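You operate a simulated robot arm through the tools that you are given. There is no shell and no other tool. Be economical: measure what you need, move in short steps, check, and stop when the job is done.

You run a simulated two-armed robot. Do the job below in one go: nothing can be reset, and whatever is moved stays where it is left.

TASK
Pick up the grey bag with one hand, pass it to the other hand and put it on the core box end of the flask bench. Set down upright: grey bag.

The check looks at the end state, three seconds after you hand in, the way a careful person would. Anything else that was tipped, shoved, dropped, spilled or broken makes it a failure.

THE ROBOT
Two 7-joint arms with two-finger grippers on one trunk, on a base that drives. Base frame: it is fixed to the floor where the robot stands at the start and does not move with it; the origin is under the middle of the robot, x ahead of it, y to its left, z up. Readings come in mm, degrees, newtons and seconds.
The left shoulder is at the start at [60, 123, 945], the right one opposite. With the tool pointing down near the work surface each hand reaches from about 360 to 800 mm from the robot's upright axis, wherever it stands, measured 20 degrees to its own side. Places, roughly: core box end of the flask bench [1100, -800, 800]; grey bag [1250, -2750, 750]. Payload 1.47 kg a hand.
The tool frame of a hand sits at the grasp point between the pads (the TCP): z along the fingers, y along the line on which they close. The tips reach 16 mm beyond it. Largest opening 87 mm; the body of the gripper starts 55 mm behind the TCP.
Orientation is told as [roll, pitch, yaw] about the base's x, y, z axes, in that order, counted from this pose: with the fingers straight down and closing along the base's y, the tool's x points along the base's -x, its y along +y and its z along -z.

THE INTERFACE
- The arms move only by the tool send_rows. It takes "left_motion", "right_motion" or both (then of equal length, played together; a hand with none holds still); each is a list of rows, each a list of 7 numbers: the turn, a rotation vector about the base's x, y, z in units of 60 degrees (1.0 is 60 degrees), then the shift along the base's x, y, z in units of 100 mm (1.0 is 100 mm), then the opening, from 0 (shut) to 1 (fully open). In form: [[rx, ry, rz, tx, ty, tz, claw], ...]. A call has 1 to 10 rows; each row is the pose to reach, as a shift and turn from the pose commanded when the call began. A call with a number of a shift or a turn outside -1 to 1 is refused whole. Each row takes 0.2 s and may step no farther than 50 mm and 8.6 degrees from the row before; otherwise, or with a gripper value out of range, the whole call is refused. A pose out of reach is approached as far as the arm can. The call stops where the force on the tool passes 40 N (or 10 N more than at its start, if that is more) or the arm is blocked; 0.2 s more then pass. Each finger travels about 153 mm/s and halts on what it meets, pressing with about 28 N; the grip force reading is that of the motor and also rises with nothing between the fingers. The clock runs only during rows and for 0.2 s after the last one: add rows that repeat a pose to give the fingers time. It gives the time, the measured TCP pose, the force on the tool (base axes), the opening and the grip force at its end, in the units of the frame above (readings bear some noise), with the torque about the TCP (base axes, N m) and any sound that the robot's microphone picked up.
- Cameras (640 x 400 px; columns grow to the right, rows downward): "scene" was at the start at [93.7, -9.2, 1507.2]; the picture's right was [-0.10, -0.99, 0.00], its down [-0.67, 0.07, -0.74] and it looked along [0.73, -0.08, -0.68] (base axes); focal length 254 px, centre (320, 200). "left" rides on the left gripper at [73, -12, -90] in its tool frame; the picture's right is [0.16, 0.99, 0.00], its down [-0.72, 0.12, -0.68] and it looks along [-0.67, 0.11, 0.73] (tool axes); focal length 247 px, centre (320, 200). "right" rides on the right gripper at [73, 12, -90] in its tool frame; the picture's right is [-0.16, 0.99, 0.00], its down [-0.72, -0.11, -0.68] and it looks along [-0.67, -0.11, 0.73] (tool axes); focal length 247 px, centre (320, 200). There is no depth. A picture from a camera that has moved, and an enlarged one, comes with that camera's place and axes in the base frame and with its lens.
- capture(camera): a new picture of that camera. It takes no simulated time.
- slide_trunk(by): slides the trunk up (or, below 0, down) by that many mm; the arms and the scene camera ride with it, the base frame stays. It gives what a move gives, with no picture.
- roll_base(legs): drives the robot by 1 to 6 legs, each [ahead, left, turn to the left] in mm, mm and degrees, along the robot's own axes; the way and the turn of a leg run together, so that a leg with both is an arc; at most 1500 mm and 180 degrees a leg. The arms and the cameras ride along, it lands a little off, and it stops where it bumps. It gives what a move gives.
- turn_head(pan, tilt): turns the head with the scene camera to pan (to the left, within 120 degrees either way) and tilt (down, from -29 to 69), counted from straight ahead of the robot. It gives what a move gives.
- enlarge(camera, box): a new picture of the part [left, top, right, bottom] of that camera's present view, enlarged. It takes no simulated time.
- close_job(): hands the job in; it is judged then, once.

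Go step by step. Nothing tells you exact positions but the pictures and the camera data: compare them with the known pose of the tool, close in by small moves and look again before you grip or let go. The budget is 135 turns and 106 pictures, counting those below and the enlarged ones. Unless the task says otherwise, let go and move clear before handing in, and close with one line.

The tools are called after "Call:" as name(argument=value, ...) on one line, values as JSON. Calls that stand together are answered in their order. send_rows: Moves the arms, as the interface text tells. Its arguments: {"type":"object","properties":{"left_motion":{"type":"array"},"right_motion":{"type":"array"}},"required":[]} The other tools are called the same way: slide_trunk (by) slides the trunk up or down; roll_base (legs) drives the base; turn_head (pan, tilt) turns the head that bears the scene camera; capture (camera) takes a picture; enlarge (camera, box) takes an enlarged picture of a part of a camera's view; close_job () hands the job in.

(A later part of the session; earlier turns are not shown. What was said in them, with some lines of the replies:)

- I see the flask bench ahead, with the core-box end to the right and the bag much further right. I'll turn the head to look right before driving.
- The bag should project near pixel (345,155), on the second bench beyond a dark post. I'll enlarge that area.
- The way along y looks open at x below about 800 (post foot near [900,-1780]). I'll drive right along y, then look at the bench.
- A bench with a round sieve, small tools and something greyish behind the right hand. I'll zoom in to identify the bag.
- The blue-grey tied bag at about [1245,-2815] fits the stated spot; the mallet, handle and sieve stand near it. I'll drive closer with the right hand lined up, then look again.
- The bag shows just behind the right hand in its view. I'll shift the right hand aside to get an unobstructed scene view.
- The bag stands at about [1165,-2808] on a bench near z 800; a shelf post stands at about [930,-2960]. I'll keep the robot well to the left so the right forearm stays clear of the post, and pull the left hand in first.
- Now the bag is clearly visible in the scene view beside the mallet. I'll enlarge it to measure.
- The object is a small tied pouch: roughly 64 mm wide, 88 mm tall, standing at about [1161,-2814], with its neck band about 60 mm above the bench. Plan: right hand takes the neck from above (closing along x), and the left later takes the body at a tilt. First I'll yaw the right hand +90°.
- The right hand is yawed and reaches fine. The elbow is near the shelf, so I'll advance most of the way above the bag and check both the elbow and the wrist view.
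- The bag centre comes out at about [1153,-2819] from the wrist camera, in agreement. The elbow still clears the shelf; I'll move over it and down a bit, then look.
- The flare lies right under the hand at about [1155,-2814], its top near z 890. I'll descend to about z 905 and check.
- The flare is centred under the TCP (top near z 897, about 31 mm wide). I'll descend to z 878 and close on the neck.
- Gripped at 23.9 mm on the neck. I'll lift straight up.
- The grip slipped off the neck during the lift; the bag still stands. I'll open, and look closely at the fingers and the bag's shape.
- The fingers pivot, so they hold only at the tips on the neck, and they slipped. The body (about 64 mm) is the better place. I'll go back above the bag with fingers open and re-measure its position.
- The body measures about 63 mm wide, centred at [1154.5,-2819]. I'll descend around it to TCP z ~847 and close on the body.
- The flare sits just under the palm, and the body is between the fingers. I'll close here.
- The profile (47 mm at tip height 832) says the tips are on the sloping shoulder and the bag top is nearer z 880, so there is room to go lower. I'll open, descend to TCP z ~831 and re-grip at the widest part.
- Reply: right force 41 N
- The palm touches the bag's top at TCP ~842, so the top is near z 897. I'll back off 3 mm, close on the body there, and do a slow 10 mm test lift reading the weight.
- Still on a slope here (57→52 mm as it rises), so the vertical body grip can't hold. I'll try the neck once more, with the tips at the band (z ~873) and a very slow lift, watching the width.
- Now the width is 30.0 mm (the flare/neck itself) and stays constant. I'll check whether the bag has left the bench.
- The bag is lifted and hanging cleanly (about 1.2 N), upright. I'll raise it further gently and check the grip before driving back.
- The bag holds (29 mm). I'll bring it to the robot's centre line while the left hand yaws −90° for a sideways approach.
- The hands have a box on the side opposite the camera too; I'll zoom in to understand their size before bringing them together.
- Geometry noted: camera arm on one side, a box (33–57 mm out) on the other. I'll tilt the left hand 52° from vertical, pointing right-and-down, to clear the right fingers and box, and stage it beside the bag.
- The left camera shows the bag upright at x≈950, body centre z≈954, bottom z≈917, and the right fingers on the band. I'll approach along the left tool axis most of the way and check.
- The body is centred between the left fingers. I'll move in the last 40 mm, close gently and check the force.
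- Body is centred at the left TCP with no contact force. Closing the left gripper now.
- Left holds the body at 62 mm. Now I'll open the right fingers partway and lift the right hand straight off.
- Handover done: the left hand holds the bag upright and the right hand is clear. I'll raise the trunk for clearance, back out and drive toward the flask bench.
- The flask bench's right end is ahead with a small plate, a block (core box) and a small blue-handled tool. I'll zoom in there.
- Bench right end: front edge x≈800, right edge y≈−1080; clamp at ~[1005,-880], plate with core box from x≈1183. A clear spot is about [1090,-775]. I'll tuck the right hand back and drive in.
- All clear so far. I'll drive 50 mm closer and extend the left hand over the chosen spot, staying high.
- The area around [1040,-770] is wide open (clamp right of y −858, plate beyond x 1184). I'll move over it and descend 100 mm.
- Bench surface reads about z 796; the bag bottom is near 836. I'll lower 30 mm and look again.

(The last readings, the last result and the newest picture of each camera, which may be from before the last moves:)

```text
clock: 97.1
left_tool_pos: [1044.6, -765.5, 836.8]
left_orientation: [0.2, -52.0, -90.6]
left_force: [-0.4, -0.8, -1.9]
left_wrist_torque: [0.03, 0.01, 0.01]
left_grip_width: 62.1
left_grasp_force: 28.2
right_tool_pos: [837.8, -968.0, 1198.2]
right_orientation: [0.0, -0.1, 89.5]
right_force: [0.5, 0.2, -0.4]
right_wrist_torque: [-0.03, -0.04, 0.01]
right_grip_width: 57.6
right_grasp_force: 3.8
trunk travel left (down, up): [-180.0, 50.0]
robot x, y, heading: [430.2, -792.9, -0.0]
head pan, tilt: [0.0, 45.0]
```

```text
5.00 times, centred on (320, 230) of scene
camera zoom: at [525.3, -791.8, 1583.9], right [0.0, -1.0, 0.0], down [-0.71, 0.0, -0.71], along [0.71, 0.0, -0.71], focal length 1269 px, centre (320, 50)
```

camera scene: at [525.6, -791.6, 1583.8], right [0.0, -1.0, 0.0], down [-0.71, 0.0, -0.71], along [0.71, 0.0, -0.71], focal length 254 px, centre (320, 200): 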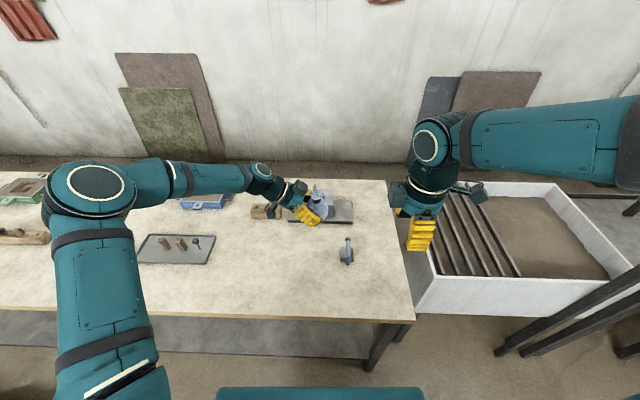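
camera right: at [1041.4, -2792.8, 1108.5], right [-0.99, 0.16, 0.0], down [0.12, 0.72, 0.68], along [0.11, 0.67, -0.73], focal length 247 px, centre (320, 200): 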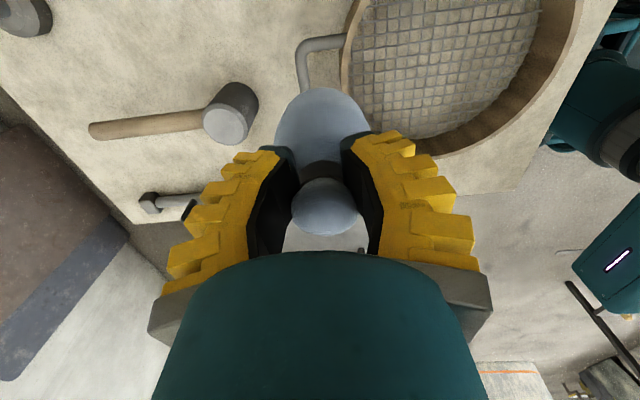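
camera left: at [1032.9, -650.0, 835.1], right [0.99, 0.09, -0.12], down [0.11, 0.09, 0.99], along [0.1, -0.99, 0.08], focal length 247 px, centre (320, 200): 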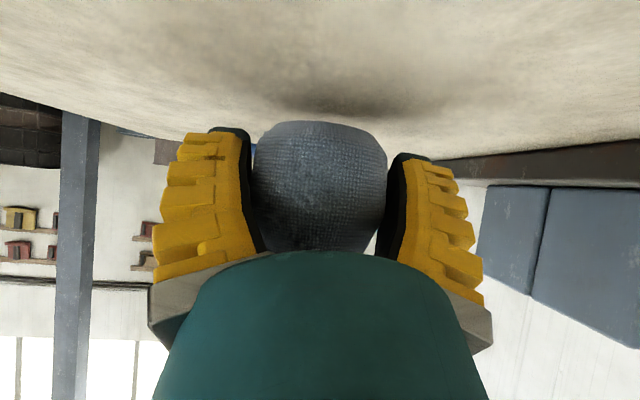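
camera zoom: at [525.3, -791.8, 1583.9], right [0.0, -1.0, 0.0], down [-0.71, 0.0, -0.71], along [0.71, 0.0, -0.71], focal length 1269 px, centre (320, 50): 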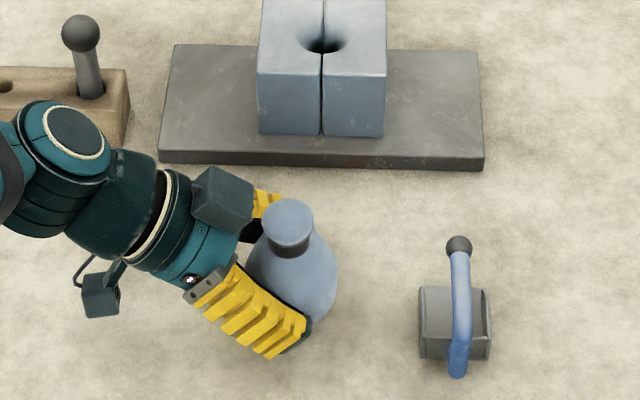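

The shadow is nearly touching the bag; about 8–12 mm remain. Lowering in small steps while watching the force.

Call:
send_rows(left_motion=[[0, 0, 0, 0, 0, -0.02, 0.4], [0, 0, 0, 0, 0, -0.04, 0.4], [0, 0, 0, 0, 0, -0.06, 0.4]])

Call:
send_rows(left_motion=[[0, 0, 0, 0, 0, -0.02, 0.4], [0, 0, 0, 0, 0, -0.03, 0.4]])

Call:
capture(camera="left")

```text
clock: 97.9
left_tool_pos: [1043.5, -765.1, 832.0]
left_orientation: [0.2, -52.0, -90.6]
left_force: [-1.0, -0.4, -0.7]
left_wrist_torque: [0.02, 0.01, 0.02]
left_grip_width: 62.3
left_grasp_force: 28.2
right_tool_pos: [838.9, -967.0, 1198.1]
right_orientation: [0.0, 0.1, 89.5]
right_force: [0.7, -0.1, 0.0]
right_wrist_torque: [0.0, 0.01, -0.01]
right_grip_width: 57.6
right_grasp_force: 4.0
trunk travel left (down, up): [-180.0, 50.0]
robot x, y, heading: [432.6, -792.0, 0.1]
head pan, tilt: [0.0, 45.0]
```

```text
clock: 98.5
left_tool_pos: [1044.7, -766.5, 828.8]
left_orientation: [0.2, -52.0, -90.5]
left_force: [-0.4, -0.6, -1.5]
left_wrist_torque: [0.05, -0.02, -0.02]
left_grip_width: 62.2
left_grasp_force: 28.2
right_tool_pos: [837.7, -966.5, 1198.6]
right_orientation: [0.0, -0.1, 89.6]
right_force: [-0.8, -0.1, -0.5]
right_wrist_torque: [-0.02, 0.03, -0.03]
right_grip_width: 57.3
right_grasp_force: 3.7
trunk travel left (down, up): [-180.0, 50.0]
robot x, y, heading: [430.7, -790.2, 0.1]
head pan, tilt: [0.0, 45.0]
```

```text
42 pictures are left
camera left: at [1032.6, -650.1, 827.0], right [0.99, 0.09, -0.12], down [0.12, 0.09, 0.99], along [0.1, -0.99, 0.08], focal length 247 px, centre (320, 200)
```

left: 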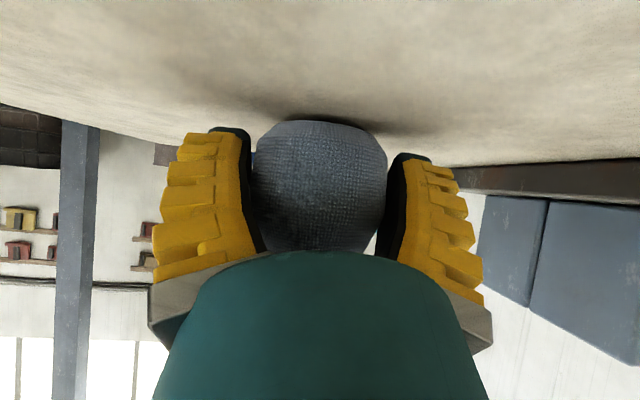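

The shadow now meets the bag's base but there is no contact force yet. A few more millimetres in 1–2 mm steps.

Call:
send_rows(left_motion=[[0, 0, 0, 0, 0, -0.01, 0.4], [0, 0, 0, 0, 0, -0.02, 0.4], [0, 0, 0, 0, 0, -0.03, 0.4]])

Call:
send_rows(left_motion=[[0, 0, 0, 0, 0, -0.01, 0.4], [0, 0, 0, 0, 0, -0.02, 0.4]])

Call:
capture(camera="left")

```text
clock: 99.3
left_tool_pos: [1042.7, -766.0, 826.8]
left_orientation: [0.0, -52.0, -90.6]
left_force: [0.0, -0.7, -0.9]
left_wrist_torque: [0.03, -0.03, -0.03]
left_grip_width: 62.3
left_grasp_force: 27.6
right_tool_pos: [839.2, -967.5, 1198.6]
right_orientation: [0.0, 0.0, 89.4]
right_force: [0.1, -0.8, 0.4]
right_wrist_torque: [0.05, 0.01, 0.02]
right_grip_width: 57.4
right_grasp_force: 3.6
trunk travel left (down, up): [-180.0, 50.0]
robot x, y, heading: [430.5, -789.8, 0.4]
head pan, tilt: [0.0, 45.0]
```

```text
clock: 99.9
left_tool_pos: [1044.1, -765.9, 824.6]
left_orientation: [0.1, -52.0, -90.7]
left_force: [-1.3, -1.0, 2.6]
left_wrist_torque: [0.02, 0.02, 0.02]
left_grip_width: 62.8
left_grasp_force: 27.6
right_tool_pos: [838.1, -967.4, 1199.0]
right_orientation: [-0.1, 0.0, 89.4]
right_force: [-0.8, -0.8, 1.3]
right_wrist_torque: [0.0, 0.02, 0.01]
right_grip_width: 57.4
right_grasp_force: 3.7
trunk travel left (down, up): [-180.0, 50.0]
robot x, y, heading: [433.2, -789.2, -0.1]
head pan, tilt: [0.0, 45.0]
```

```text
41 pictures are left
camera left: at [1032.7, -650.3, 822.6], right [0.99, 0.09, -0.12], down [0.11, 0.09, 0.99], along [0.1, -0.99, 0.08], focal length 247 px, centre (320, 200)
```

left: 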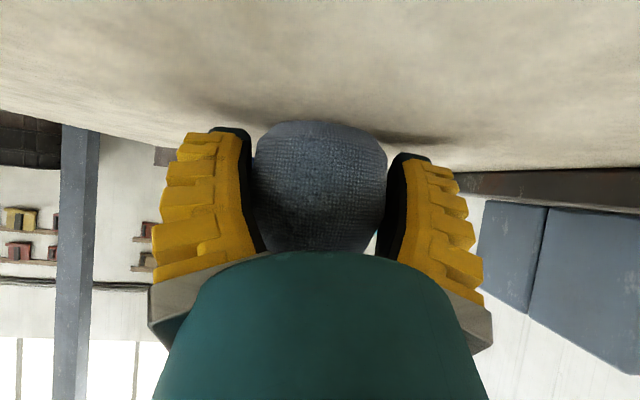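

Contact force appeared (+4 N), so the bag stands on the bench. I'll settle 1 mm more and open slowly.

Call:
send_rows(left_motion=[[0, 0, 0, 0, 0, -0.01, 0.4], [0, 0, 0, 0, 0, -0.01, 0.74], [0, 0, 0, 0, 0, -0.01, 0.82], [0, 0, 0, 0, 0, -0.01, 0.92], [0, 0, 0, 0, 0, -0.01, 1.0], [0, 0, 0, 0, 0, -0.01, 1.0]])

Call:
capture(camera="left")

Call:
enlarge(camera="scene", box=[270, 190, 370, 270])

```text
clock: 101.3
left_tool_pos: [1044.4, -765.7, 823.6]
left_orientation: [0.1, -52.1, -90.6]
left_force: [0.2, -0.3, -0.1]
left_wrist_torque: [-0.02, -0.02, -0.02]
left_grip_width: 87.2
left_grasp_force: 0.0
right_tool_pos: [837.4, -967.7, 1200.0]
right_orientation: [0.0, 0.0, 89.6]
right_force: [-0.1, 0.0, 0.3]
right_wrist_torque: [-0.01, 0.0, 0.03]
right_grip_width: 57.5
right_grasp_force: 4.2
trunk travel left (down, up): [-180.0, 50.0]
robot x, y, heading: [433.4, -792.5, -0.1]
head pan, tilt: [0.0, 45.0]
```

```text
40 pictures are left
camera left: at [1032.8, -650.1, 821.0], right [0.99, 0.09, -0.12], down [0.12, 0.09, 0.99], along [0.1, -0.99, 0.08], focal length 247 px, centre (320, 200)
```

left: 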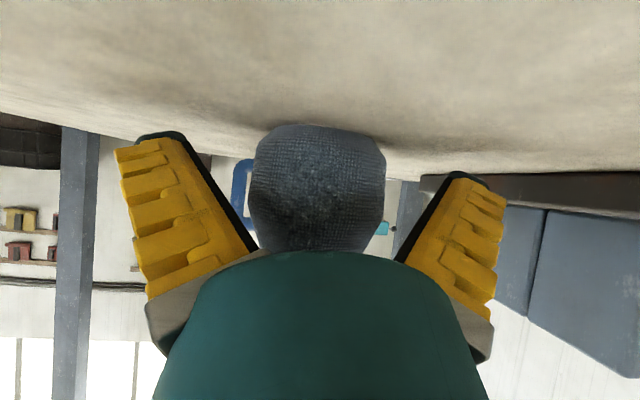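

```text
5.00 times, centred on (320, 230) of scene
camera zoom: at [525.2, -791.8, 1583.9], right [0.0, -1.0, 0.0], down [-0.71, 0.0, -0.71], along [0.71, 0.0, -0.71], focal length 1269 px, centre (320, 50)
```

zoom: 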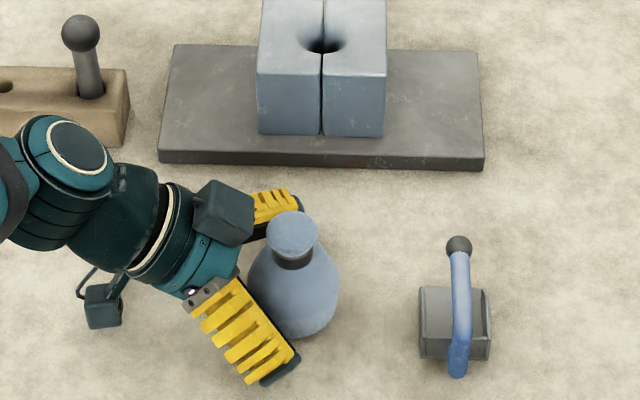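

The bag stands upright on its own. I'll retract the left hand back along its axis.

Call:
send_rows(left_motion=[[0, 0, 0, 0, 0.1, 0.08, 1], [0, 0, 0, 0, 0.25, 0.195, 1], [0, 0, 0, 0, 0.45, 0.35, 1], [0, 0, 0, 0, 0.7, 0.55, 1], [0, 0, 0, 0, 0.95, 0.8, 1], [0, 0, 0, -0.2, 1.0, 1.0, 1]])

Call:
capture(camera="left")

Call:
enlarge(camera="scene", box=[240, 170, 400, 290])

```text
clock: 102.7
left_tool_pos: [1025.1, -666.0, 925.8]
left_orientation: [0.2, -51.9, -90.7]
left_force: [-0.7, 1.0, 0.9]
left_wrist_torque: [0.03, -0.04, 0.01]
left_grip_width: 87.1
left_grasp_force: 0.1
right_tool_pos: [837.4, -966.7, 1198.6]
right_orientation: [-0.2, 0.0, 89.4]
right_force: [-0.6, -0.1, -0.2]
right_wrist_torque: [0.02, 0.01, -0.01]
right_grip_width: 57.5
right_grasp_force: 3.8
trunk travel left (down, up): [-180.0, 50.0]
robot x, y, heading: [434.7, -791.2, 0.3]
head pan, tilt: [0.0, 45.0]
```

```text
38 pictures are left
camera left: at [1013.1, -550.0, 923.1], right [0.99, 0.09, -0.12], down [0.11, 0.09, 0.99], along [0.1, -0.99, 0.08], focal length 247 px, centre (320, 200)
```

left: 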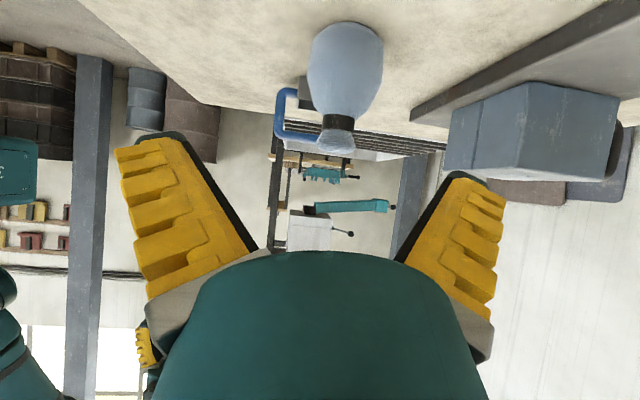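

```text
3.33 times, centred on (320, 230) of scene
camera zoom: at [524.1, -791.8, 1584.0], right [0.0, -1.0, 0.0], down [-0.71, 0.0, -0.71], along [0.71, 0.0, -0.71], focal length 846 px, centre (320, 100)
```

zoom: 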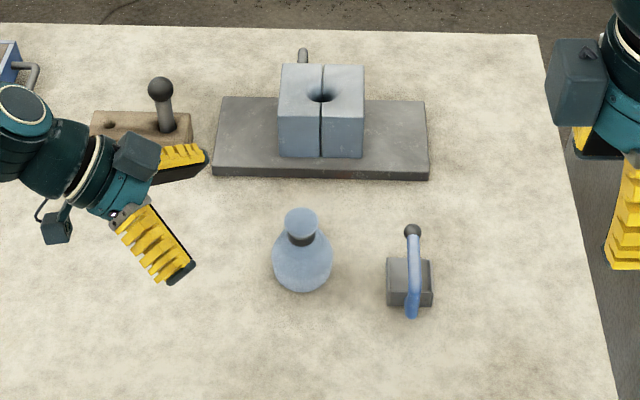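

The bag stands upright and alone on the bench in front of the core box, nothing else was moved, and both hands are clear. I'm handing in.

Call:
close_job()

```text
The job is handed in.
```

The grey bag was passed from the right hand to the left and now stands upright on the core box end of the flask bench, with both hands clear.
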